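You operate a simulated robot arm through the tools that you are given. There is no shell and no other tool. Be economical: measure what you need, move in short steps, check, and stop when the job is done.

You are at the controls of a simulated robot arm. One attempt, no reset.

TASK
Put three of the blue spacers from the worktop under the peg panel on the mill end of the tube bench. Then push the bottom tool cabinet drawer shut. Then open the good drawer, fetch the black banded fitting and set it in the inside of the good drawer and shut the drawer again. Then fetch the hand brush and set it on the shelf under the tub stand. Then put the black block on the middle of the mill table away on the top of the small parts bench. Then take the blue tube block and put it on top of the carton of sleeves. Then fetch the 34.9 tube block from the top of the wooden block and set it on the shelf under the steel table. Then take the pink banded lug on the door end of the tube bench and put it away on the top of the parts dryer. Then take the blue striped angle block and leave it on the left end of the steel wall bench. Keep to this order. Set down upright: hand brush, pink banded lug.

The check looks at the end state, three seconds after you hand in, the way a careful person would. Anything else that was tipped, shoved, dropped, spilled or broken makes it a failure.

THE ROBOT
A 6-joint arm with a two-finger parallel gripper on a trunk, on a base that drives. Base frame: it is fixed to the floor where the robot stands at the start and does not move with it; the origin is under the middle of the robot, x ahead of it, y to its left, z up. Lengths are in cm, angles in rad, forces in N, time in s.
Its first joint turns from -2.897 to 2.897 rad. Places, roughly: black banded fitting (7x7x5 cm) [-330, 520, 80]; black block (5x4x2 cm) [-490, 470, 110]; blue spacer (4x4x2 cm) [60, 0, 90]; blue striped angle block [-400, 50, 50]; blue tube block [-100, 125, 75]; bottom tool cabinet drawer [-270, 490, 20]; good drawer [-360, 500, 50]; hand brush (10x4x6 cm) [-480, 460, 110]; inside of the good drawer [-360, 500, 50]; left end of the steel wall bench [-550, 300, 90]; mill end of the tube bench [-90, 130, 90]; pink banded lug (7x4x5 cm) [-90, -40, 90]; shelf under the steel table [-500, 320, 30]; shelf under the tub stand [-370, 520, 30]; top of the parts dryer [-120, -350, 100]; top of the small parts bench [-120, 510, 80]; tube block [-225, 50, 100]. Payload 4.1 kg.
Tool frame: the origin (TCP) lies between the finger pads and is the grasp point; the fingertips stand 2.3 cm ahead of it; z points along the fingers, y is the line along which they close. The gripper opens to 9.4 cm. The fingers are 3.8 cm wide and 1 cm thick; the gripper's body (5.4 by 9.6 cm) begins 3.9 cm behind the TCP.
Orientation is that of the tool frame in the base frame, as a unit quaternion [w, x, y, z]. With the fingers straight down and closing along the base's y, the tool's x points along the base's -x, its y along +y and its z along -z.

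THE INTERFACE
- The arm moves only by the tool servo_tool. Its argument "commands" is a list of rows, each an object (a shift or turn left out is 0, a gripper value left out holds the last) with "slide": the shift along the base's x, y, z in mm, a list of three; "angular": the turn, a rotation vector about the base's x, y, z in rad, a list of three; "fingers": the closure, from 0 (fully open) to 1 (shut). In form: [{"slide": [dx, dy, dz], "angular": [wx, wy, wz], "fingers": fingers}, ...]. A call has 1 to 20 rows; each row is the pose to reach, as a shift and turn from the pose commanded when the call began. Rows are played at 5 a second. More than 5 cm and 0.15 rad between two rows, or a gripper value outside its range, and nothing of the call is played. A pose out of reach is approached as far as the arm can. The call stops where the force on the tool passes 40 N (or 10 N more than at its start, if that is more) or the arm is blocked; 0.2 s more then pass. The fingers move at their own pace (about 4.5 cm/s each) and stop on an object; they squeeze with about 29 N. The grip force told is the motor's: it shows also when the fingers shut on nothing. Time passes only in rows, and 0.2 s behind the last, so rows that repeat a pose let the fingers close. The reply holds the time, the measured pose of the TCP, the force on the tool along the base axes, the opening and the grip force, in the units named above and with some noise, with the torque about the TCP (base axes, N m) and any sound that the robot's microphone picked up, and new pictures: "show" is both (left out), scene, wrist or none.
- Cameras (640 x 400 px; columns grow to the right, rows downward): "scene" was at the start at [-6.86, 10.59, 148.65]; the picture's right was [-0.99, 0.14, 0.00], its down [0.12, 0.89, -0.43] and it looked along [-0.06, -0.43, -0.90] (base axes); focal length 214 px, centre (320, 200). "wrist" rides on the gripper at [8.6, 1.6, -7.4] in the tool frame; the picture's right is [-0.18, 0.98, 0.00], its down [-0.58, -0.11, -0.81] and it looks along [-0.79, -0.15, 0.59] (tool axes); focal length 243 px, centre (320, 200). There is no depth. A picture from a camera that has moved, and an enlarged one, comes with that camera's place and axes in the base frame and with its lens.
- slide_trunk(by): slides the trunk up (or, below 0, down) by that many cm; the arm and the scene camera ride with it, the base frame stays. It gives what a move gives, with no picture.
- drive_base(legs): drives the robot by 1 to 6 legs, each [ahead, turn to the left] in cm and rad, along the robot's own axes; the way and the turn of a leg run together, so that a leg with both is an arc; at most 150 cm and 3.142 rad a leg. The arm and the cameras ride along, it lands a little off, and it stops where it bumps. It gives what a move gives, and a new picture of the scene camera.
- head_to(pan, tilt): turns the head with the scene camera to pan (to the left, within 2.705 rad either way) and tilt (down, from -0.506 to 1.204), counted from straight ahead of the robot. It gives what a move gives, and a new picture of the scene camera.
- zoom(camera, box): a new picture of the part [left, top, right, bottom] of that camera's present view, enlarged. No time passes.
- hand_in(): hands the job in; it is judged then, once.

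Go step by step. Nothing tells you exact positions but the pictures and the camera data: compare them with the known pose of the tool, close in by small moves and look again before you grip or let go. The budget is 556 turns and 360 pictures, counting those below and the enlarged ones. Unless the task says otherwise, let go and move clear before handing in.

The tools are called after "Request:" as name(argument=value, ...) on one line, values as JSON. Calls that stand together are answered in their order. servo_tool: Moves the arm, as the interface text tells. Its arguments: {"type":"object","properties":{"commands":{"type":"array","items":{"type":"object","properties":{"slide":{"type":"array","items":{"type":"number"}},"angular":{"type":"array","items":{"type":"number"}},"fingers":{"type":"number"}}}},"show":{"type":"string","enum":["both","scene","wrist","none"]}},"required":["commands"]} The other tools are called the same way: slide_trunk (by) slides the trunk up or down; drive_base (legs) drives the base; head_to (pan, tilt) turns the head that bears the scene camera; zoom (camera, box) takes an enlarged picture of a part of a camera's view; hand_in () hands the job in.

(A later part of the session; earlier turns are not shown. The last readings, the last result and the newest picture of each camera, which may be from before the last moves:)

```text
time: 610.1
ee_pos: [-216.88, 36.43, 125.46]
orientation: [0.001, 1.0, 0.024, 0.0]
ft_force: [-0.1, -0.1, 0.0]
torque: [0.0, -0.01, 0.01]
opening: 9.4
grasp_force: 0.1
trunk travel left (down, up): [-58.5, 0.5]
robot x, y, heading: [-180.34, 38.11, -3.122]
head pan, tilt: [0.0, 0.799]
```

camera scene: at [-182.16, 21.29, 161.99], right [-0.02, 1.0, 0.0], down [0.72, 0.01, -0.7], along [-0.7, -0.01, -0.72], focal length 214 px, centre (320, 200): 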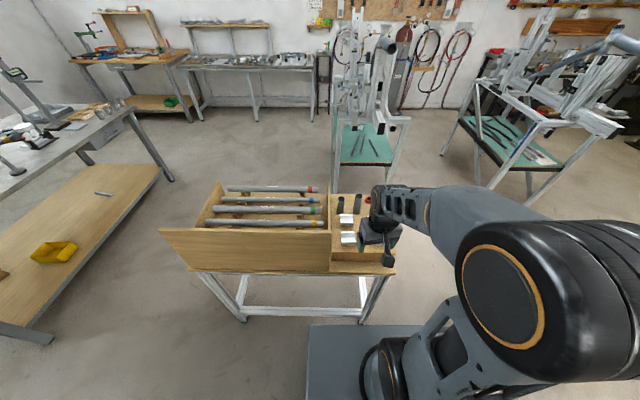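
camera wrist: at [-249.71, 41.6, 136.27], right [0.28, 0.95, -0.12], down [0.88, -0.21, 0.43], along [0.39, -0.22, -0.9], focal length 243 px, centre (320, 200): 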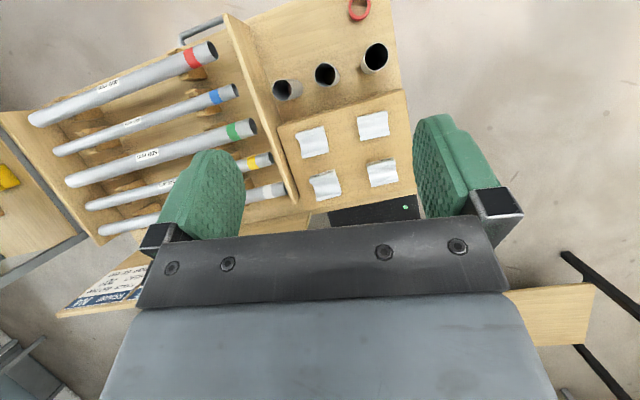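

Request:
servo_tool(commands=[{"slide": [-20, -10, 0], "angular": [0, 0.13, 0], "fingers": 0.22}, {"slide": [-40, -20, 0], "angular": [0, 0.27, 0]}, {"slide": [-60, -30, 0], "angular": [0, 0.41, 0]}, {"slide": [-80, -40, 0], "angular": [0, 0.54, 0]}, {"slide": [-90, -44, 0], "angular": [0, 0.68, 0]}, {"slide": [-90, -44, -30], "angular": [0, 0.81, 0]}, {"slide": [-90, -44, -70], "angular": [0, 0.95, 0]}, {"slide": [-90, -44, -110], "angular": [0, 1.08, 0]}, {"slide": [-90, -44, -150], "angular": [0, 1.08, 0]}, {"slide": [-90, -44, -190], "angular": [0, 1.08, 0]}, {"slide": [-90, -44, -230], "angular": [0, 1.08, 0]}])

```text
time: 612.5
ee_pos: [-226.66, 31.97, 103.09]
orientation: [-0.017, 0.858, 0.024, -0.513]
ft_force: [0.8, 0.3, -0.3]
torque: [0.0, 0.01, 0.01]
opening: 7.35
grasp_force: 0.1
out of reach, approached as far as the arm can: row 7, 9, 10, 11
trunk travel left (down, up): [-58.5, 0.5]
robot x, y, heading: [-180.15, 37.9, -3.118]
head pan, tilt: [0.0, 0.799]
camera scene: at [-182.15, 21.29, 162.0], right [-0.02, 1.0, 0.0], down [0.72, 0.01, -0.7], along [-0.7, -0.01, -0.72], focal length 214 px, centre (320, 200)
camera wrist: at [-215.97, 30.91, 98.85], right [-0.06, -0.99, 0.11], down [0.43, 0.07, 0.9], along [-0.9, 0.1, 0.43], focal length 243 px, centre (320, 200)
```

scene: 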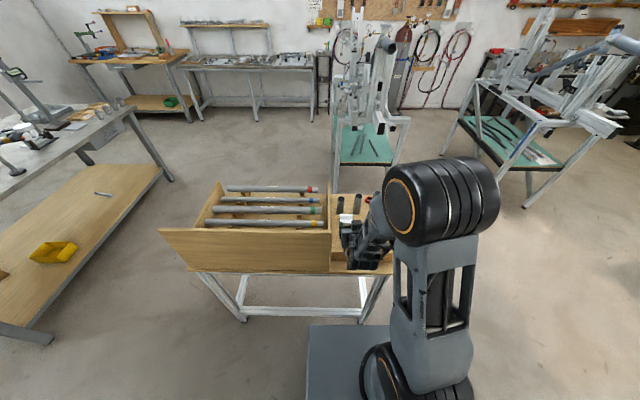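
wrist: 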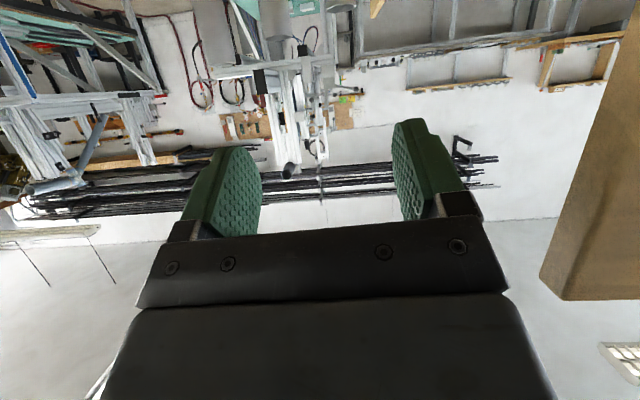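

Request:
slide_trunk(by=-12)

Request:
servo_tool(commands=[{"slide": [0, 0, 0]}])

```text
time: 614.0
ee_pos: [-226.53, 32.02, 91.2]
orientation: [-0.016, 0.858, 0.025, -0.514]
ft_force: [0.2, -0.4, -0.1]
torque: [0.0, 0.0, 0.03]
opening: 7.36
grasp_force: 0.0
trunk travel left (down, up): [-46.5, 12.5]
robot x, y, heading: [-179.96, 38.14, -3.123]
head pan, tilt: [0.0, 0.799]
```

```text
time: 614.4
ee_pos: [-226.63, 31.97, 91.09]
orientation: [-0.017, 0.857, 0.024, -0.514]
ft_force: [0.6, 0.1, -0.1]
torque: [0.0, 0.01, -0.02]
opening: 7.36
grasp_force: 0.1
trunk travel left (down, up): [-46.5, 12.5]
robot x, y, heading: [-180.43, 37.84, -3.12]
head pan, tilt: [0.0, 0.799]
camera scene: at [-182.16, 21.29, 150.0], right [-0.02, 1.0, 0.0], down [0.72, 0.01, -0.7], along [-0.7, -0.01, -0.72], focal length 214 px, centre (320, 200)
camera wrist: at [-215.98, 30.92, 86.88], right [-0.06, -0.99, 0.11], down [0.43, 0.07, 0.9], along [-0.9, 0.1, 0.43], focal length 243 px, centre (320, 200)
```

scene: 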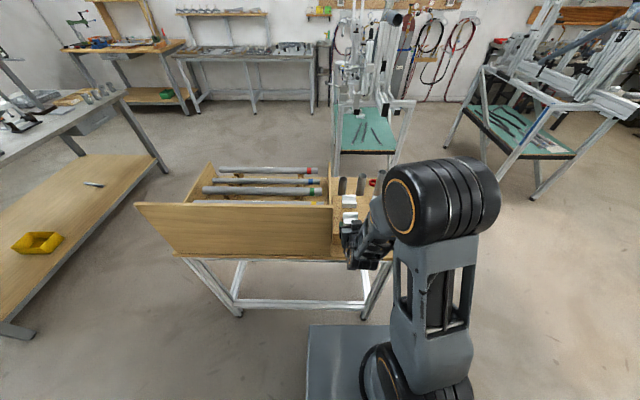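
wrist: 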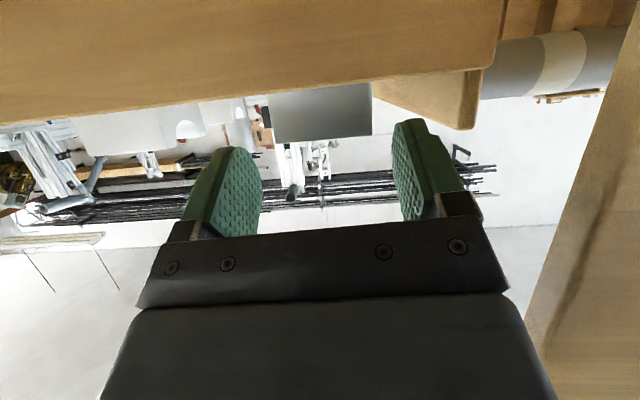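

Request:
servo_tool(commands=[{"slide": [-10, 0, -9]}, {"slide": [-25, 0, -9]}, {"slide": [-40, 0, -9]}], show="wrist")

```text
time: 615.2
ee_pos: [-230.63, 31.73, 90.29]
orientation: [-0.02, 0.858, 0.022, -0.513]
ft_force: [0.7, 0.0, 1.0]
torque: [-0.01, -0.01, -0.02]
opening: 7.35
grasp_force: 0.2
out of reach, approached as far as the arm can: row 3
trunk travel left (down, up): [-46.5, 12.5]
robot x, y, heading: [-180.6, 37.82, -3.118]
head pan, tilt: [0.0, 0.799]
camera wrist: at [-219.98, 30.6, 86.04], right [-0.07, -0.99, 0.11], down [0.43, 0.06, 0.9], along [-0.9, 0.11, 0.42], focal length 243 px, centre (320, 200)
```

wrist: 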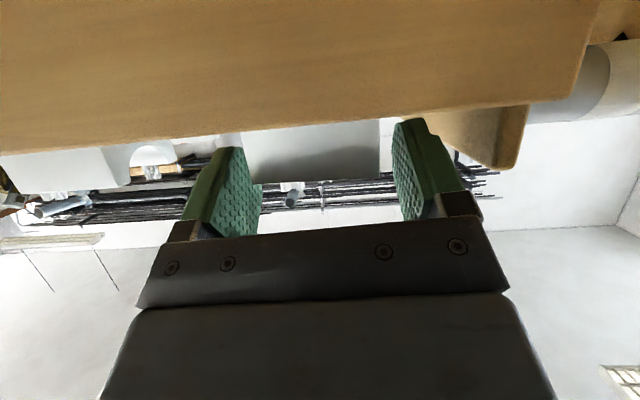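

Request:
servo_tool(commands=[{"slide": [0, 6, 0]}, {"slide": [0, 6, 0], "fingers": 0.35}, {"slide": [0, 6, 0], "fingers": 0.6}, {"slide": [0, 6, 0], "fingers": 1}, {"slide": [0, 6, 0], "fingers": 1}], show="wrist")

```text
time: 616.4
ee_pos: [-230.55, 31.66, 90.23]
orientation: [-0.02, 0.858, 0.022, -0.513]
ft_force: [-0.2, 0.0, 2.8]
torque: [-0.1, 0.09, 0.03]
opening: 5.5
grasp_force: 29.1
out of reach, approached as far as the arm can: row 1, 2, 3, 4, 5
trunk travel left (down, up): [-46.5, 12.5]
robot x, y, heading: [-179.84, 38.17, -3.124]
head pan, tilt: [0.0, 0.799]
camera wrist: at [-219.97, 30.61, 86.05], right [-0.07, -0.99, 0.11], down [0.43, 0.06, 0.9], along [-0.9, 0.11, 0.43], focal length 243 px, centre (320, 200)
```

wrist: 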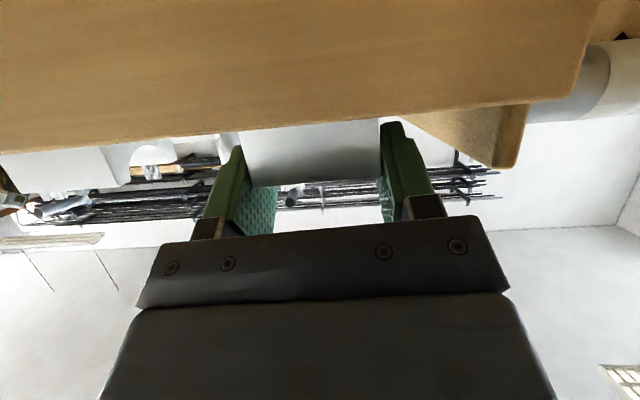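

Request:
slide_trunk(by=5)

Request:
servo_tool(commands=[{"slide": [0, 0, 0]}])

```text
time: 617.3
ee_pos: [-230.57, 31.75, 95.2]
orientation: [-0.021, 0.858, 0.022, -0.513]
ft_force: [-0.6, -0.3, -0.8]
torque: [0.0, 0.0, -0.01]
opening: 5.49
grasp_force: 28.7
trunk travel left (down, up): [-51.5, 7.5]
robot x, y, heading: [-180.76, 37.8, -3.124]
head pan, tilt: [0.0, 0.799]
```

```text
time: 617.7
ee_pos: [-230.67, 31.73, 95.12]
orientation: [-0.021, 0.858, 0.022, -0.513]
ft_force: [-0.1, -0.4, -0.9]
torque: [-0.03, -0.03, 0.04]
opening: 5.46
grasp_force: 28.7
trunk travel left (down, up): [-51.5, 7.5]
robot x, y, heading: [-180.15, 37.78, -3.121]
head pan, tilt: [0.0, 0.799]
camera scene: at [-182.17, 21.29, 154.99], right [-0.02, 1.0, 0.0], down [0.72, 0.01, -0.7], along [-0.7, -0.01, -0.72], focal length 214 px, centre (320, 200)
camera wrist: at [-219.97, 30.61, 91.03], right [-0.07, -0.99, 0.1], down [0.43, 0.06, 0.9], along [-0.9, 0.11, 0.42], focal length 243 px, centre (320, 200)
```

scene: 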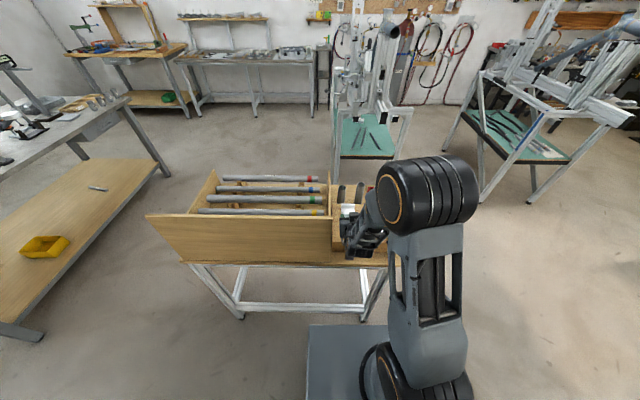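
wrist: 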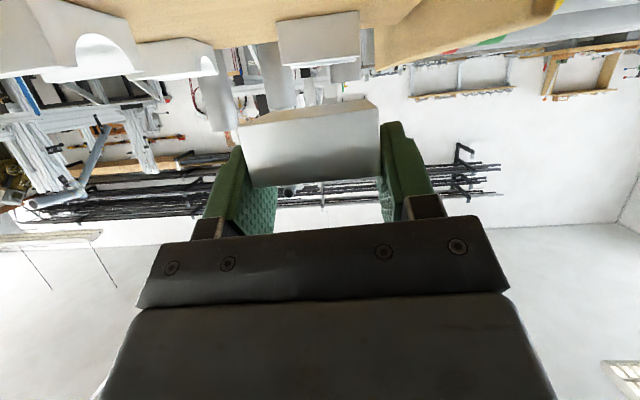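

Request:
slide_trunk(by=7)

Request:
drive_base(legs=[[-14, 0], [0, -1.77], [150, 0], [0, 0.17], [140, 0], [74, 0]])

```text
time: 618.8
ee_pos: [-230.71, 31.68, 102.13]
orientation: [-0.02, 0.858, 0.022, -0.513]
ft_force: [-0.6, -0.2, -1.6]
torque: [-0.01, -0.03, -0.03]
opening: 5.47
grasp_force: 29.4
trunk travel left (down, up): [-58.5, 0.5]
robot x, y, heading: [-180.26, 38.07, -3.119]
head pan, tilt: [0.0, 0.799]
```

```text
time: 629.4
ee_pos: [-140.44, 197.07, 102.17]
orientation: [0.42, -0.539, 0.668, 0.296]
ft_force: [-0.5, -0.8, -0.8]
torque: [0.0, 0.03, 0.02]
opening: 5.46
grasp_force: 28.8
trunk travel left (down, up): [-58.5, 0.5]
robot x, y, heading: [-148.23, 147.49, 1.142]
head pan, tilt: [0.0, 0.799]
stopped in leg 3: the robot was blocked; the commanded pose is now the measured one
camera scene: at [-162.66, 156.13, 162.0], right [0.91, -0.42, 0.0], down [-0.3, -0.65, -0.7], along [0.29, 0.63, -0.72], focal length 214 px, centre (320, 200)
```

scene: 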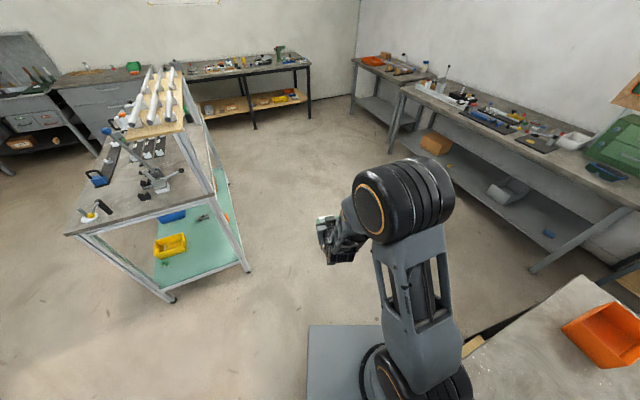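

Request:
head_to(pan=-1.9, tilt=0.7)

```text
time: 631.3
ee_pos: [-140.28, 197.24, 102.23]
orientation: [0.419, -0.539, 0.668, 0.295]
ft_force: [0.1, 0.1, -1.6]
torque: [-0.06, -0.01, 0.01]
opening: 5.49
grasp_force: 28.8
trunk travel left (down, up): [-58.5, 0.5]
robot x, y, heading: [-147.96, 147.46, 1.136]
head pan, tilt: [-1.901, 0.7]
camera scene: at [-159.83, 143.1, 162.82], right [-0.69, -0.72, 0.0], down [-0.47, 0.44, -0.77], along [0.55, -0.53, -0.64], focal length 214 px, centre (320, 200)
```

scene: 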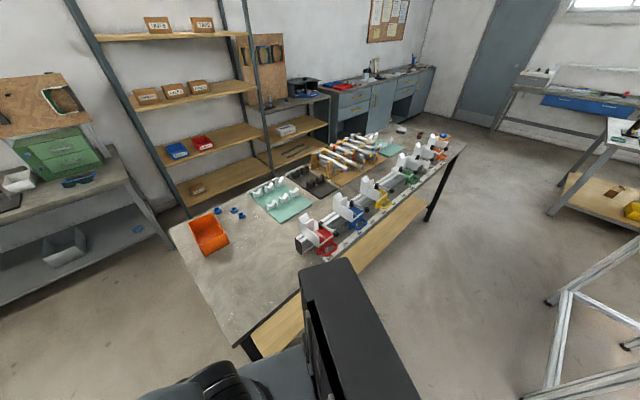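

Request:
zoom(camera="scene", box=[170, 110, 470, 280])

```text
2.13 times, centred on (320, 195) of scene
camera zoom: at [-159.83, 143.1, 162.82], right [-0.69, -0.72, 0.0], down [-0.47, 0.44, -0.77], along [0.55, -0.53, -0.64], focal length 458 px, centre (320, 211)
```

zoom: 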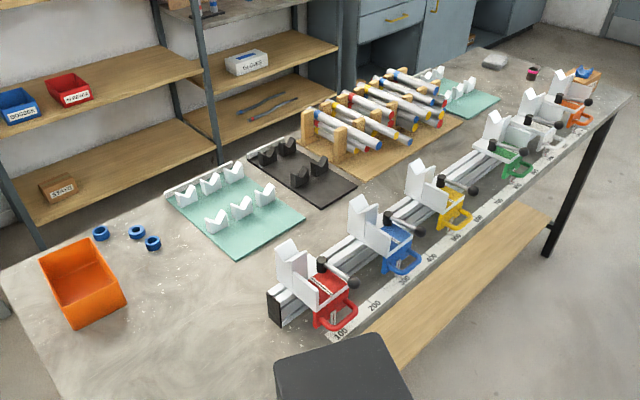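

Request:
drive_base(legs=[[0, 0.42], [70, 0], [0, -0.06], [120, 0]])

```text
time: 632.9
ee_pos: [-159.17, 194.12, 102.18]
orientation: [-0.358, 0.651, -0.561, -0.366]
ft_force: [0.2, -0.7, -1.0]
torque: [-0.03, -0.01, 0.01]
opening: 5.45
grasp_force: 29.7
trunk travel left (down, up): [-58.5, 0.5]
robot x, y, heading: [-149.82, 145.02, 1.349]
head pan, tilt: [-1.901, 0.7]
stopped in leg 1: the robot was blocked; the commanded pose is now the measured one
camera scene: at [-160.12, 138.24, 162.81], right [-0.53, -0.85, 0.0], down [-0.55, 0.34, -0.77], along [0.65, -0.4, -0.64], focal length 214 px, centre (320, 200)
```

scene: 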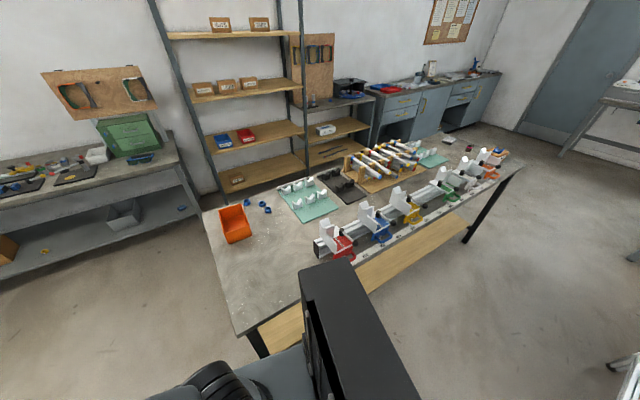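

Request:
drive_base(legs=[[-45, 0], [0, 0.3], [60, 0]])

```text
time: 639.6
ee_pos: [-187.59, 204.35, 102.13]
orientation: [-0.3, 0.727, -0.458, -0.415]
ft_force: [0.9, 0.8, -1.2]
torque: [0.0, -0.03, 0.03]
opening: 5.47
grasp_force: 29.1
trunk travel left (down, up): [-58.5, 0.5]
robot x, y, heading: [-164.23, 159.89, 1.641]
head pan, tilt: [-1.901, 0.7]
camera scene: at [-172.22, 150.62, 162.82], right [-0.25, -0.97, 0.0], down [-0.62, 0.16, -0.77], along [0.74, -0.19, -0.64], focal length 214 px, centre (320, 200)
```

scene: 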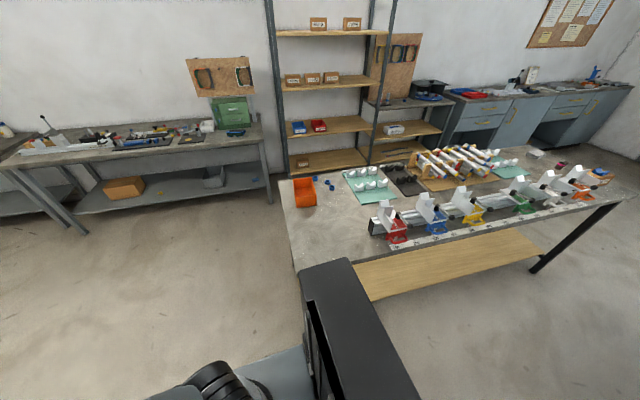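

The bench and its contents are undisturbed; the arm got turned to the left a bit by the bump. I re-centre the arm, then drive on north past the white table.

Request:
servo_tool(commands=[{"slide": [40, 16, 0], "angular": [0, 0, -0.082]}, {"slide": [79, 30, 0], "angular": [0, 0, -0.164]}, {"slide": [118, 41, 0], "angular": [0, 0, -0.246]}, {"slide": [159, 49, 0], "angular": [0, 0, -0.328]}, {"slide": [199, 54, 0], "angular": [0, 0, -0.41]}])

```text
time: 640.8
ee_pos: [-169.56, 209.46, 102.21]
orientation: [-0.381, 0.616, -0.599, -0.342]
ft_force: [-0.1, -0.9, -1.3]
torque: [-0.04, 0.0, -0.01]
opening: 5.5
grasp_force: 29.0
out of reach, approached as far as the arm can: row 2, 3, 4, 5
trunk travel left (down, up): [-58.5, 0.5]
robot x, y, heading: [-164.24, 159.73, 1.642]
head pan, tilt: [-1.901, 0.7]
camera scene: at [-172.17, 150.6, 162.82], right [-0.25, -0.97, 0.0], down [-0.62, 0.16, -0.76], along [0.74, -0.19, -0.64], focal length 214 px, centre (320, 200)
camera wrist: at [-171.05, 198.76, 98.15], right [-0.99, 0.09, 0.1], down [0.05, -0.43, 0.9], along [0.13, 0.9, 0.42], focal length 243 px, centre (320, 200)
```

scene: 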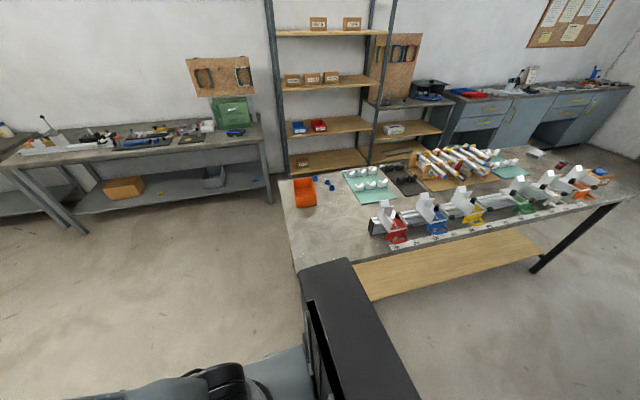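
wrist: 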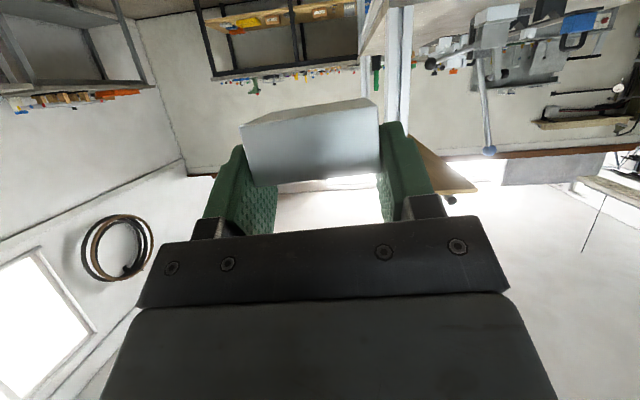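

Request:
drive_base(legs=[[0, -0.42], [62, 0], [0, 0.36], [100, 0]])

Request:
head_to(pan=0.8, tilt=0.6)

```text
time: 651.3
ee_pos: [-148.31, 367.45, 102.21]
orientation: [0.389, -0.601, 0.614, 0.332]
ft_force: [0.1, 0.5, -0.6]
torque: [0.0, -0.02, -0.01]
opening: 5.46
grasp_force: 29.1
trunk travel left (down, up): [-58.5, 0.5]
robot x, y, heading: [-145.33, 318.13, 1.59]
head pan, tilt: [-1.901, 0.7]
camera scene: at [-154.02, 308.93, 162.82], right [-0.31, -0.95, 0.0], down [-0.61, 0.2, -0.77], along [0.73, -0.23, -0.64], focal length 214 px, centre (320, 200)
```

scene: 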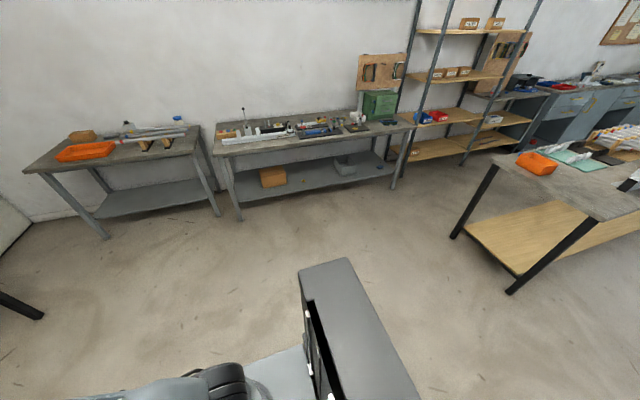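

```text
time: 653.7
ee_pos: [-148.29, 367.54, 102.31]
orientation: [0.39, -0.6, 0.614, 0.333]
ft_force: [-0.2, 0.3, -2.1]
torque: [-0.05, -0.02, -0.02]
opening: 5.48
grasp_force: 29.2
trunk travel left (down, up): [-58.5, 0.5]
robot x, y, heading: [-145.47, 317.78, 1.591]
head pan, tilt: [0.799, 0.6]
camera scene: at [-168.57, 317.54, 163.68], right [0.68, 0.73, 0.0], down [0.41, -0.39, -0.82], along [-0.6, 0.56, -0.57], focal length 214 px, centre (320, 200)
```

scene: 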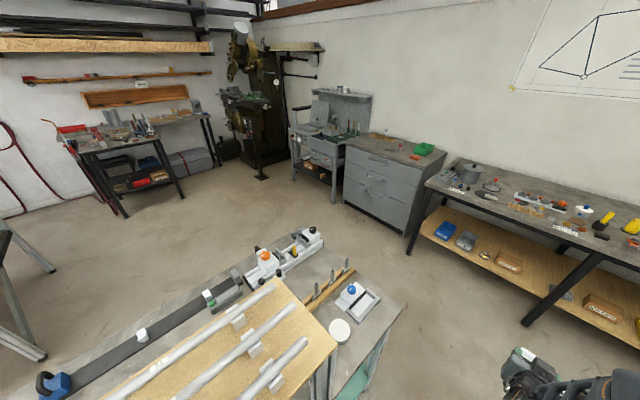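

Request:
drive_base(legs=[[88, 0], [0, 1.56], [140, 0], [135, 0]])

Request:
head_to(pan=0.6, tilt=0.6)

```text
time: 675.3
ee_pos: [-474.79, 395.13, 102.47]
orientation: [-0.037, 0.859, -0.003, -0.511]
ft_force: [-0.2, 0.9, -0.6]
torque: [0.01, -0.01, 0.01]
opening: 5.45
grasp_force: 28.9
trunk travel left (down, up): [-58.5, 0.5]
robot x, y, heading: [-425.12, 398.75, -3.105]
head pan, tilt: [0.799, 0.6]
camera scene: at [-424.63, 375.58, 163.68], right [-0.74, 0.67, 0.0], down [0.38, 0.42, -0.82], along [-0.56, -0.61, -0.57], focal length 214 px, centre (320, 200)
```

scene: 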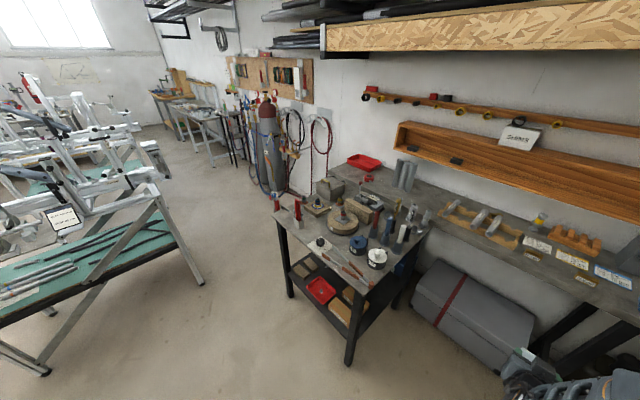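

```text
time: 676.0
ee_pos: [-474.7, 395.06, 102.26]
orientation: [-0.037, 0.859, -0.005, -0.511]
ft_force: [0.6, 0.0, -0.8]
torque: [-0.03, -0.04, 0.01]
opening: 5.5
grasp_force: 29.0
trunk travel left (down, up): [-58.5, 0.5]
robot x, y, heading: [-425.41, 398.69, -3.11]
head pan, tilt: [0.6, 0.6]
camera scene: at [-425.78, 376.88, 163.68], right [-0.59, 0.81, 0.0], down [0.46, 0.33, -0.83], along [-0.66, -0.49, -0.57], focal length 214 px, centre (320, 200)
```

scene: 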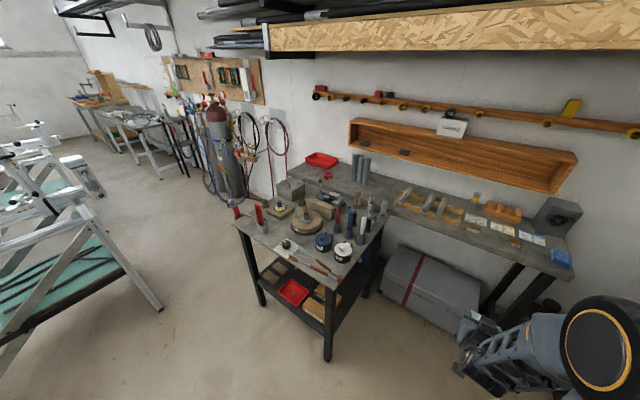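

Request:
zoom(camera="scene", box=[225, 220, 405, 370])

```text
2.67 times, centred on (315, 295) of scene
camera zoom: at [-425.78, 376.88, 163.68], right [-0.59, 0.81, 0.0], down [0.46, 0.33, -0.83], along [-0.66, -0.49, -0.57], focal length 572 px, centre (333, -53)
```

zoom: 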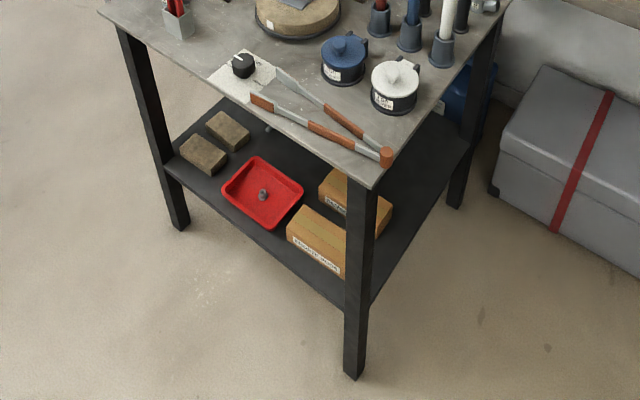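

Request:
drive_base(legs=[[51, 0], [0, 1.11]])

Request:
slide_trunk(by=-40)

Request:
head_to(pan=0, tilt=0.7)

```text
time: 681.8
ee_pos: [-495.25, 351.1, 102.26]
orientation: [0.236, 0.733, 0.446, -0.455]
ft_force: [0.6, 0.4, -1.2]
torque: [0.01, 0.0, -0.01]
opening: 5.46
grasp_force: 28.6
trunk travel left (down, up): [-58.5, 0.5]
robot x, y, heading: [-476.05, 396.84, -2.002]
head pan, tilt: [0.6, 0.6]
camera scene: at [-457.01, 386.78, 163.68], right [-0.99, -0.17, 0.0], down [-0.09, 0.56, -0.82], along [0.14, -0.81, -0.57], focal length 214 px, centre (320, 200)
```

scene: 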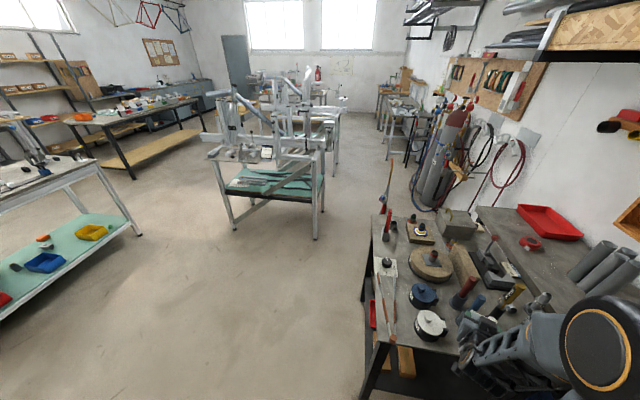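

```text
time: 683.6
ee_pos: [-495.41, 351.01, 86.98]
orientation: [0.246, 0.727, 0.439, -0.467]
ft_force: [9.1, 19.1, 22.7]
torque: [0.03, -0.46, -0.33]
opening: 5.5
grasp_force: 29.0
trunk travel left (down, up): [-42.0, 17.0]
robot x, y, heading: [-476.05, 397.16, -1.997]
head pan, tilt: [0.6, 0.6]
stopped: the force on the tool passed its limit (the readings are from after the stop); the commanded pose is now the measured one
```

```text
time: 684.6
ee_pos: [-495.35, 350.99, 86.81]
orientation: [0.244, 0.728, 0.44, -0.466]
ft_force: [12.5, 24.9, 29.9]
torque: [0.08, -1.03, -0.29]
opening: 5.49
grasp_force: 28.8
trunk travel left (down, up): [-42.0, 17.0]
robot x, y, heading: [-476.28, 397.05, -1.993]
head pan, tilt: [0.0, 0.7]
camera scene: at [-461.85, 388.25, 146.34], right [-0.91, 0.42, 0.0], down [0.27, 0.58, -0.77], along [-0.32, -0.7, -0.64], focal length 214 px, centre (320, 200)
```

scene: 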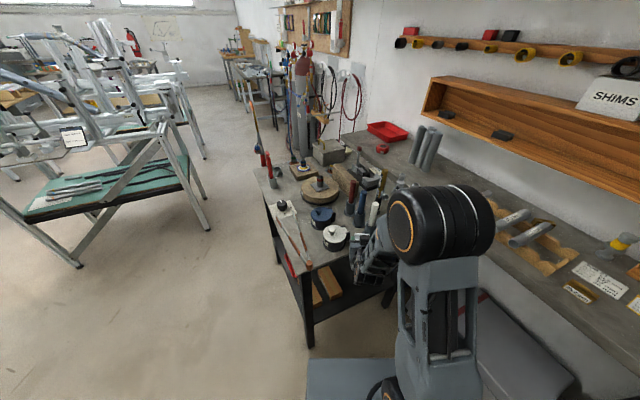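

I lowered onto the steel table's edge — raise at once and check.

Request:
slide_trunk(by=16)

Request:
servo_tool(commands=[{"slide": [0, 0, 0]}])

Request:
zoom(camera="scene", box=[240, 120, 460, 300])

```text
time: 686.5
ee_pos: [-495.44, 350.69, 102.74]
orientation: [0.245, 0.728, 0.441, -0.464]
ft_force: [0.4, -0.3, -1.7]
torque: [0.03, -0.03, -0.03]
opening: 5.5
grasp_force: 28.9
trunk travel left (down, up): [-58.0, 1.0]
robot x, y, heading: [-476.19, 396.85, -2.007]
head pan, tilt: [0.0, 0.7]
```

```text
time: 686.9
ee_pos: [-495.44, 350.67, 102.65]
orientation: [0.245, 0.728, 0.441, -0.464]
ft_force: [-0.2, 0.3, -1.4]
torque: [0.02, -0.01, 0.01]
opening: 5.51
grasp_force: 28.6
trunk travel left (down, up): [-58.0, 1.0]
robot x, y, heading: [-476.08, 396.93, -2.001]
head pan, tilt: [0.0, 0.7]
camera scene: at [-462.07, 387.77, 162.31], right [-0.91, 0.42, 0.0], down [0.27, 0.58, -0.76], along [-0.32, -0.69, -0.64], focal length 214 px, centre (320, 200)
camera wrist: at [-489.15, 359.28, 98.18], right [0.82, -0.56, 0.11], down [0.17, 0.43, 0.89], along [-0.54, -0.71, 0.45], focal length 243 px, centre (320, 200)
```

scene: 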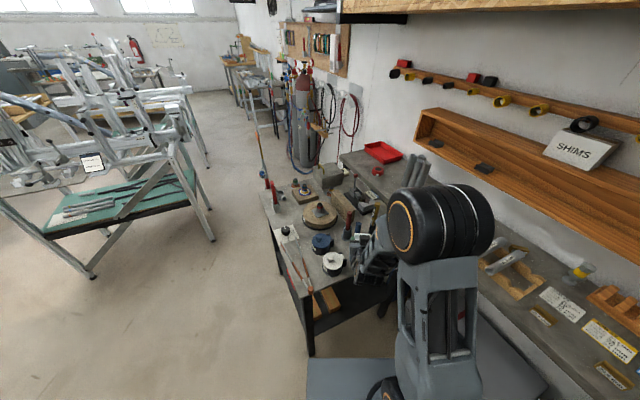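
wrist: 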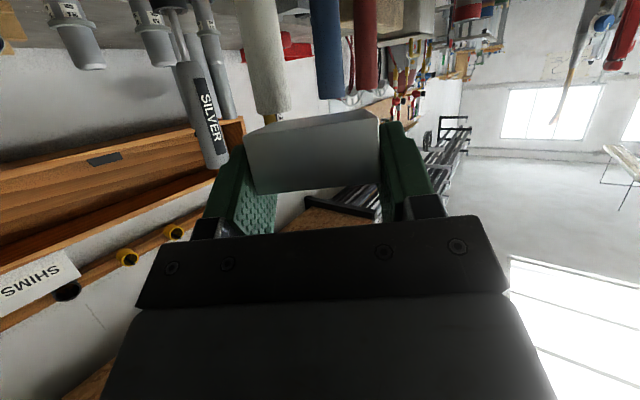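

```text
2.22 times, centred on (350, 210) of scene
camera zoom: at [-462.07, 387.77, 162.31], right [-0.91, 0.42, 0.0], down [0.27, 0.58, -0.76], along [-0.32, -0.69, -0.64], focal length 477 px, centre (253, 178)
```

zoom: 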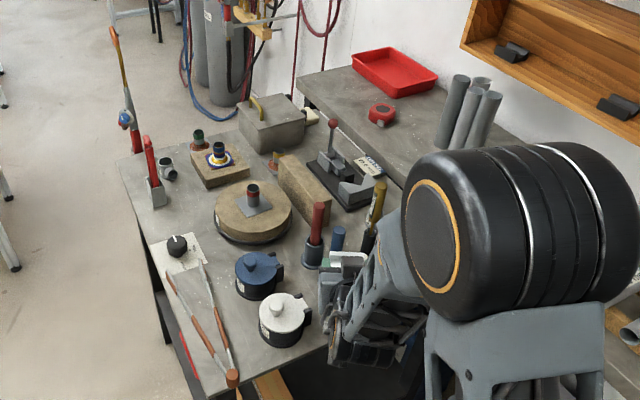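

Request:
drive_base(legs=[[-12, 0]])

Request:
slide_trunk(by=-25)

Request:
servo_tool(commands=[{"slide": [0, 0, 0]}])

```text
time: 688.1
ee_pos: [-490.46, 361.9, 102.64]
orientation: [0.244, 0.728, 0.44, -0.466]
ft_force: [0.6, 0.5, -1.0]
torque: [0.03, -0.02, -0.01]
opening: 5.47
grasp_force: 28.7
trunk travel left (down, up): [-58.0, 1.0]
robot x, y, heading: [-471.37, 408.17, -2.004]
head pan, tilt: [0.0, 0.7]
camera scene: at [-456.92, 398.92, 162.32], right [-0.91, 0.42, 0.0], down [0.27, 0.58, -0.77], along [-0.32, -0.69, -0.64], focal length 214 px, centre (320, 200)
```

scene: 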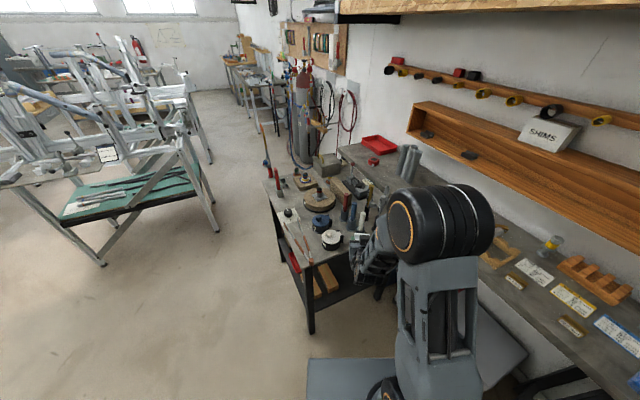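

```text
time: 690.7
ee_pos: [-490.43, 361.88, 77.6]
orientation: [0.243, 0.728, 0.44, -0.465]
ft_force: [0.7, 0.7, -1.2]
torque: [0.02, -0.03, 0.02]
opening: 5.52
grasp_force: 28.9
trunk travel left (down, up): [-33.0, 26.0]
robot x, y, heading: [-470.91, 408.39, -2.006]
head pan, tilt: [0.0, 0.7]
```

```text
time: 691.1
ee_pos: [-490.38, 361.83, 77.71]
orientation: [0.243, 0.729, 0.44, -0.465]
ft_force: [0.7, 0.7, -2.4]
torque: [0.02, -0.01, -0.02]
opening: 5.47
grasp_force: 29.1
trunk travel left (down, up): [-33.0, 26.0]
robot x, y, heading: [-470.76, 408.05, -2.008]
head pan, tilt: [0.0, 0.7]
camera scene: at [-456.96, 398.83, 137.31], right [-0.91, 0.42, 0.0], down [0.27, 0.58, -0.76], along [-0.32, -0.69, -0.64], focal length 214 px, centre (320, 200)
camera wrist: at [-484.11, 370.4, 73.18], right [0.82, -0.56, 0.11], down [0.17, 0.43, 0.89], along [-0.55, -0.71, 0.45], focal length 243 px, centre (320, 200)
```

scene: 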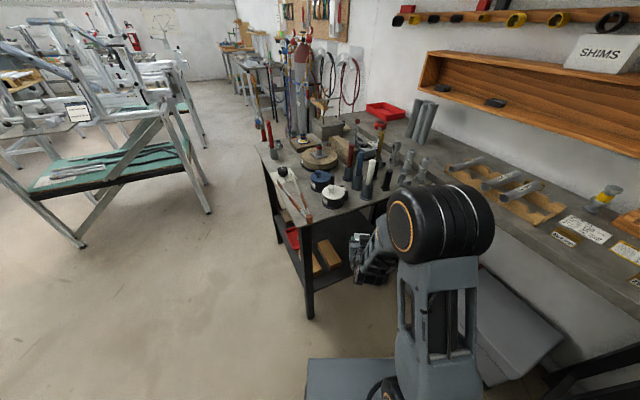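
wrist: 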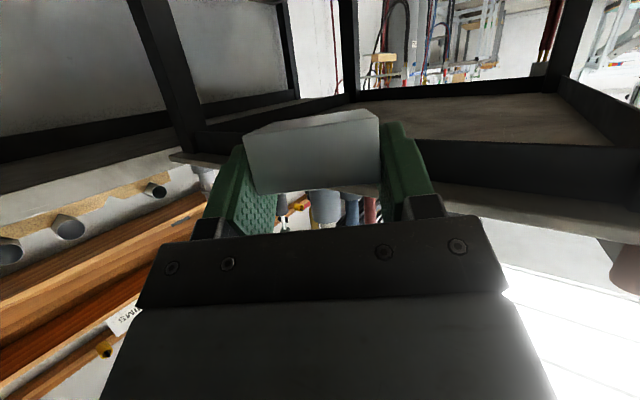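

Request:
slide_trunk(by=-32)

Request:
servo_tool(commands=[{"slide": [0, 0, 0]}])

```text
time: 694.3
ee_pos: [-490.51, 361.82, 45.63]
orientation: [0.244, 0.729, 0.44, -0.465]
ft_force: [0.3, 0.5, -1.0]
torque: [0.04, 0.0, 0.02]
opening: 5.45
grasp_force: 28.8
trunk travel left (down, up): [-1.0, 58.0]
robot x, y, heading: [-471.19, 408.03, -2.003]
head pan, tilt: [0.0, 0.7]
```

```text
time: 694.7
ee_pos: [-490.54, 361.84, 45.63]
orientation: [0.244, 0.728, 0.441, -0.464]
ft_force: [-0.2, 0.7, -1.5]
torque: [0.01, -0.04, 0.0]
opening: 5.51
grasp_force: 29.0
trunk travel left (down, up): [-1.0, 58.0]
robot x, y, heading: [-470.67, 408.27, -2.007]
head pan, tilt: [0.0, 0.7]
camera scene: at [-456.96, 398.84, 105.31], right [-0.91, 0.42, 0.0], down [0.27, 0.58, -0.76], along [-0.32, -0.69, -0.64], focal length 214 px, centre (320, 200)
camera wrist: at [-484.12, 370.41, 41.18], right [0.82, -0.56, 0.11], down [0.17, 0.43, 0.89], along [-0.55, -0.71, 0.45], focal length 243 px, centre (320, 200)
```

scene: 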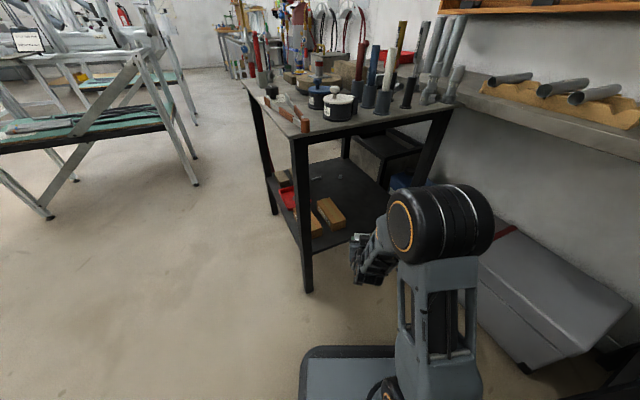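
wrist: 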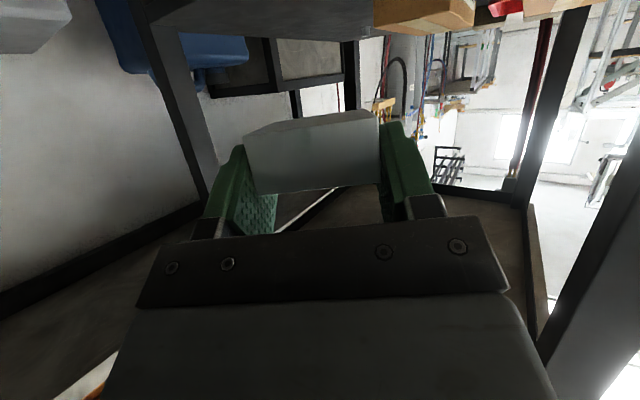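

Request:
servo_tool(commands=[{"slide": [-15, -20, -10]}, {"slide": [-30, -40, -30]}, {"slide": [-45, -60, -60]}])

```text
time: 695.5
ee_pos: [-493.2, 355.31, 39.95]
orientation: [0.24, 0.73, 0.438, -0.467]
ft_force: [0.2, 0.5, -1.6]
torque: [0.01, -0.02, 0.01]
opening: 5.48
grasp_force: 29.1
out of reach, approached as far as the arm can: row 1, 2, 3
trunk travel left (down, up): [-1.0, 58.0]
robot x, y, heading: [-470.79, 408.25, -2.003]
head pan, tilt: [0.0, 0.7]
camera scene: at [-456.96, 398.86, 105.32], right [-0.91, 0.42, 0.0], down [0.27, 0.58, -0.77], along [-0.32, -0.69, -0.64], focal length 214 px, centre (320, 200)
camera wrist: at [-486.76, 363.76, 35.38], right [0.82, -0.57, 0.11], down [0.18, 0.43, 0.89], along [-0.55, -0.7, 0.45], focal length 243 px, centre (320, 200)
```

scene: 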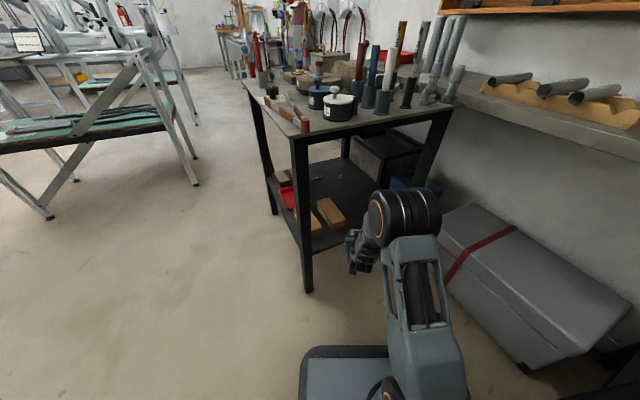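
wrist: 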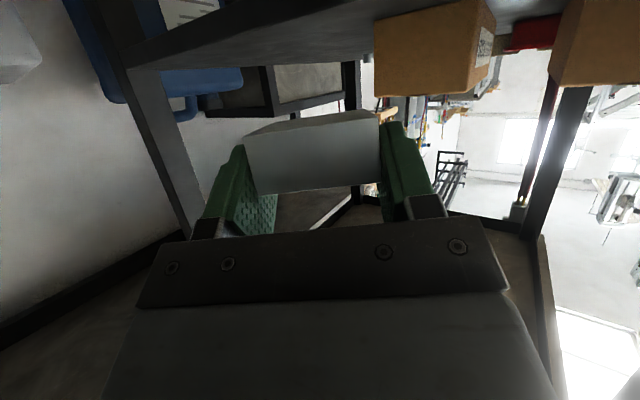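

Request:
drive_base(legs=[[0, -0.08]])

Request:
servo_tool(commands=[{"slide": [-18, -40, -5]}, {"slide": [-36, -80, -10]}, {"slide": [-54, -120, -15]}, {"slide": [-68, -150, -20]}])

```text
time: 696.4
ee_pos: [-497.21, 357.18, 39.98]
orientation: [0.221, 0.747, 0.408, -0.476]
ft_force: [-0.4, -0.5, -1.1]
torque: [0.02, -0.02, 0.0]
opening: 5.45
grasp_force: 29.3
trunk travel left (down, up): [-1.0, 58.0]
robot x, y, heading: [-471.06, 408.15, -2.091]
head pan, tilt: [0.0, 0.7]
camera scene: at [-457.77, 397.72, 105.31], right [-0.87, 0.49, 0.0], down [0.32, 0.56, -0.76], along [-0.38, -0.67, -0.64], focal length 214 px, centre (320, 200)
```

scene: 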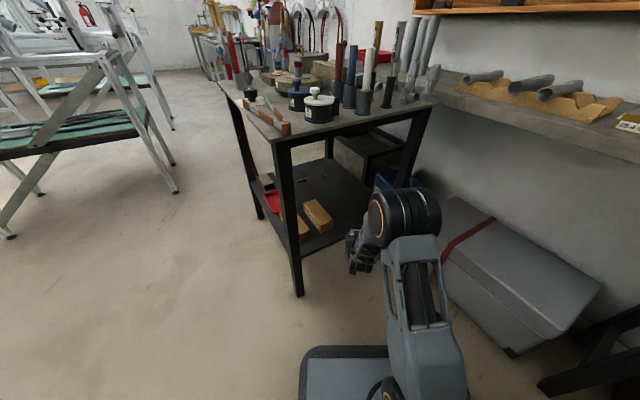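

```text
time: 697.4
ee_pos: [-504.2, 342.21, 37.84]
orientation: [0.221, 0.747, 0.408, -0.476]
ft_force: [-0.2, 0.0, -0.8]
torque: [0.04, -0.02, -0.01]
opening: 5.48
grasp_force: 29.1
trunk travel left (down, up): [-1.0, 58.0]
robot x, y, heading: [-471.05, 408.11, -2.09]
head pan, tilt: [0.0, 0.7]
camera scene: at [-457.76, 397.73, 105.32], right [-0.87, 0.49, 0.0], down [0.32, 0.56, -0.76], along [-0.38, -0.67, -0.64], focal length 214 px, centre (320, 200)
camera wrist: at [-497.21, 350.17, 33.37], right [0.77, -0.63, 0.11], down [0.21, 0.41, 0.89], along [-0.61, -0.66, 0.45], focal length 243 px, centre (320, 200)
```

scene: 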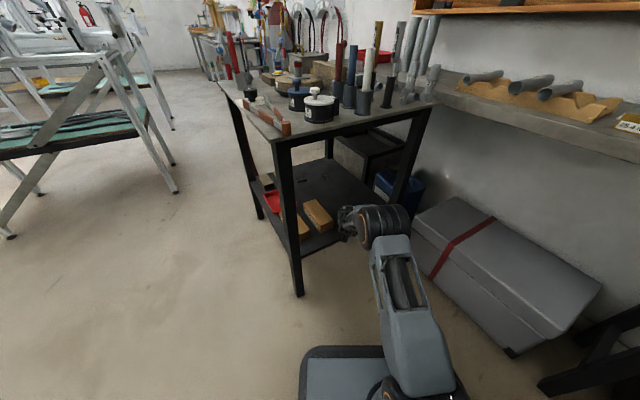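
wrist: 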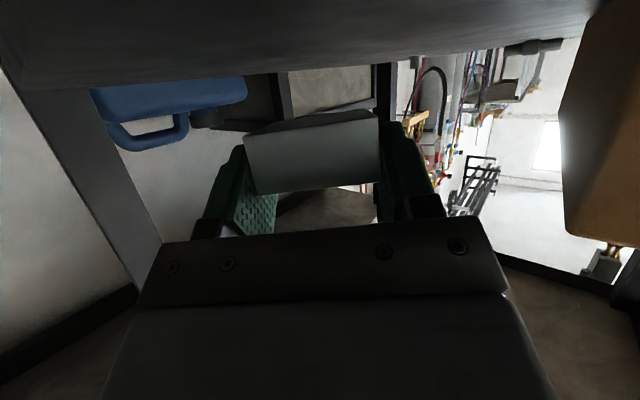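

Request:
servo_tool(commands=[{"slide": [6, 14, -5]}, {"slide": [6, 14, -12]}, {"slide": [6, 14, -18]}])

```text
time: 698.1
ee_pos: [-503.59, 343.6, 35.95]
orientation: [0.221, 0.747, 0.408, -0.476]
ft_force: [0.0, -0.2, -0.9]
torque: [0.05, -0.01, 0.01]
opening: 5.48
grasp_force: 29.1
trunk travel left (down, up): [-1.0, 58.0]
robot x, y, heading: [-470.82, 407.97, -2.088]
head pan, tilt: [0.0, 0.7]
camera scene: at [-457.77, 397.72, 105.31], right [-0.87, 0.49, 0.0], down [0.32, 0.56, -0.76], along [-0.38, -0.67, -0.64], focal length 214 px, centre (320, 200)
camera wrist: at [-496.6, 351.58, 31.56], right [0.77, -0.63, 0.11], down [0.21, 0.41, 0.89], along [-0.61, -0.66, 0.45], focal length 243 px, centre (320, 200)
```

scene: 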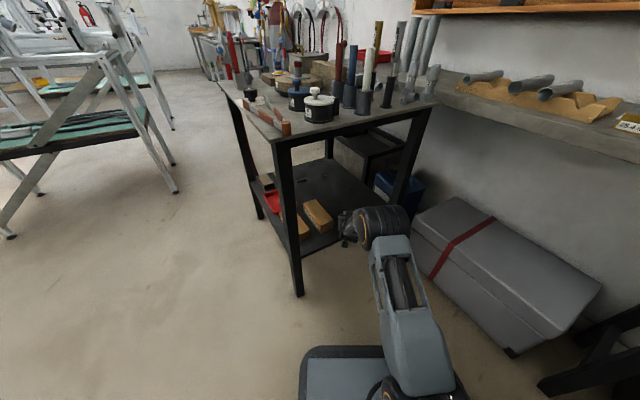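
wrist: 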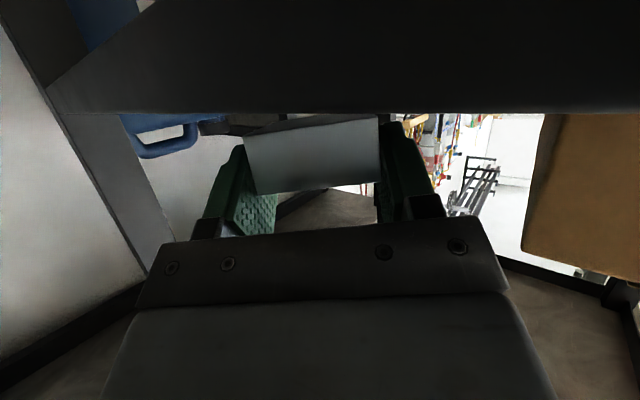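

Request:
servo_tool(commands=[{"slide": [0, 0, -2]}, {"slide": [0, 0, -4]}, {"slide": [0, 0, -6]}, {"slide": [0, 0, -8]}], show="wrist")

```text
time: 699.1
ee_pos: [-503.53, 343.63, 35.32]
orientation: [0.221, 0.747, 0.407, -0.477]
ft_force: [-0.4, -0.2, 0.1]
torque: [0.0, 0.01, -0.01]
opening: 5.51
grasp_force: 29.4
trunk travel left (down, up): [-1.0, 58.0]
robot x, y, heading: [-470.87, 408.23, -2.084]
head pan, tilt: [0.0, 0.7]
camera wrist: at [-496.51, 351.58, 30.76], right [0.77, -0.63, 0.11], down [0.21, 0.41, 0.89], along [-0.61, -0.66, 0.45], focal length 243 px, centre (320, 200)
```

wrist: 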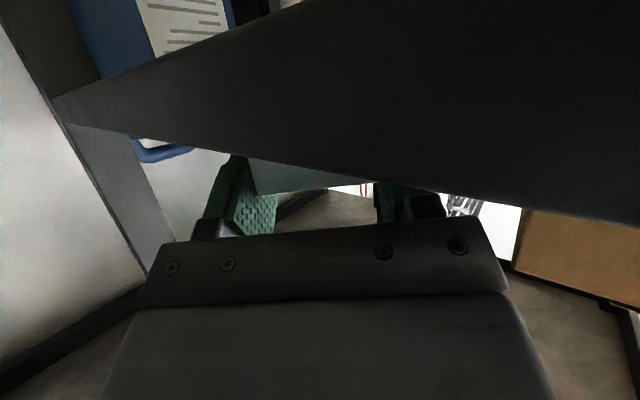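

Request:
servo_tool(commands=[{"slide": [0, 0, -2]}, {"slide": [0, 0, -4]}, {"slide": [0, 0, -6]}, {"slide": [0, 0, -8]}], show="none")

```text
time: 700.1
ee_pos: [-503.66, 343.54, 34.92]
orientation: [0.223, 0.746, 0.407, -0.478]
ft_force: [3.9, 5.7, 21.7]
torque: [-0.11, -0.69, 0.22]
opening: 5.48
grasp_force: 29.0
trunk travel left (down, up): [-1.0, 58.0]
robot x, y, heading: [-470.87, 408.17, -2.087]
head pan, tilt: [0.0, 0.7]
```

Request:
servo_tool(commands=[{"slide": [0, 0, 2], "fingers": 0.36}, {"slide": [0, 0, 2], "fingers": 0.28}, {"slide": [0, 0, 2], "fingers": 0.25}], show="wrist")

Request:
servo_tool(commands=[{"slide": [8, 16, 5]}, {"slide": [24, 50, 15]}, {"slide": [42, 90, 25]}, {"slide": [58, 125, 35]}])

```text
time: 701.0
ee_pos: [-503.69, 343.72, 34.82]
orientation: [0.221, 0.747, 0.405, -0.478]
ft_force: [-17.1, 9.0, 21.1]
torque: [-0.37, 0.06, -0.33]
opening: 6.15
grasp_force: 0.0
trunk travel left (down, up): [-1.0, 58.0]
robot x, y, heading: [-471.08, 408.17, -2.092]
head pan, tilt: [0.0, 0.7]
camera wrist: at [-496.67, 351.58, 30.4], right [0.76, -0.64, 0.11], down [0.22, 0.41, 0.88], along [-0.61, -0.65, 0.45], focal length 243 px, centre (320, 200)
```

wrist: 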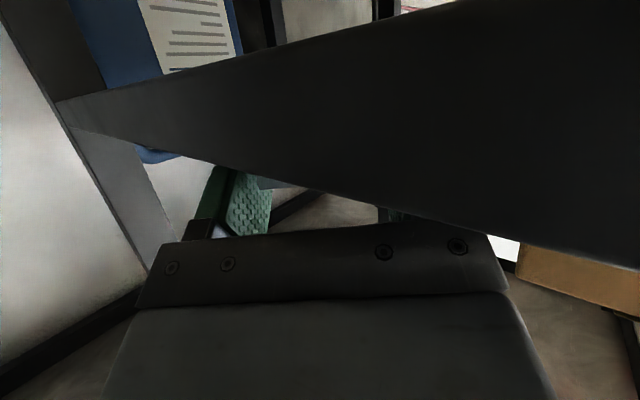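

```text
time: 702.0
ee_pos: [-497.55, 355.95, 37.99]
orientation: [0.221, 0.747, 0.409, -0.475]
ft_force: [0.2, -0.1, -0.2]
torque: [0.0, -0.01, 0.02]
opening: 7.07
grasp_force: 0.0
trunk travel left (down, up): [-1.0, 58.0]
robot x, y, heading: [-471.05, 408.31, -2.094]
head pan, tilt: [0.0, 0.7]
camera scene: at [-457.77, 397.72, 105.31], right [-0.87, 0.49, 0.0], down [0.32, 0.56, -0.76], along [-0.38, -0.67, -0.64], focal length 214 px, centre (320, 200)
camera wrist: at [-490.53, 363.95, 33.52], right [0.77, -0.63, 0.11], down [0.21, 0.41, 0.89], along [-0.61, -0.66, 0.45], focal length 243 px, centre (320, 200)
```

scene: 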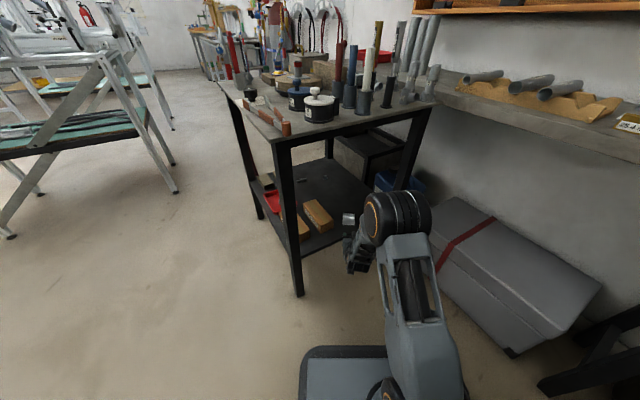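
wrist: 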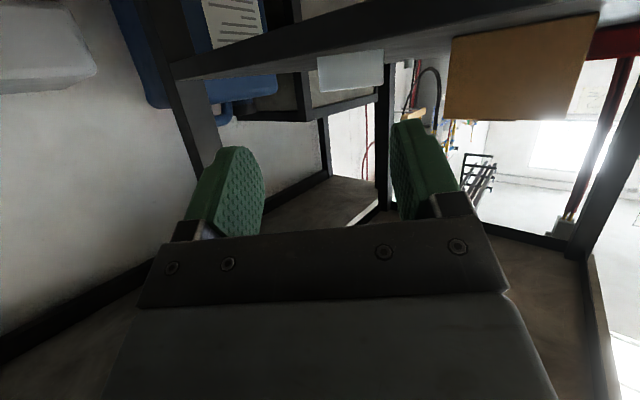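

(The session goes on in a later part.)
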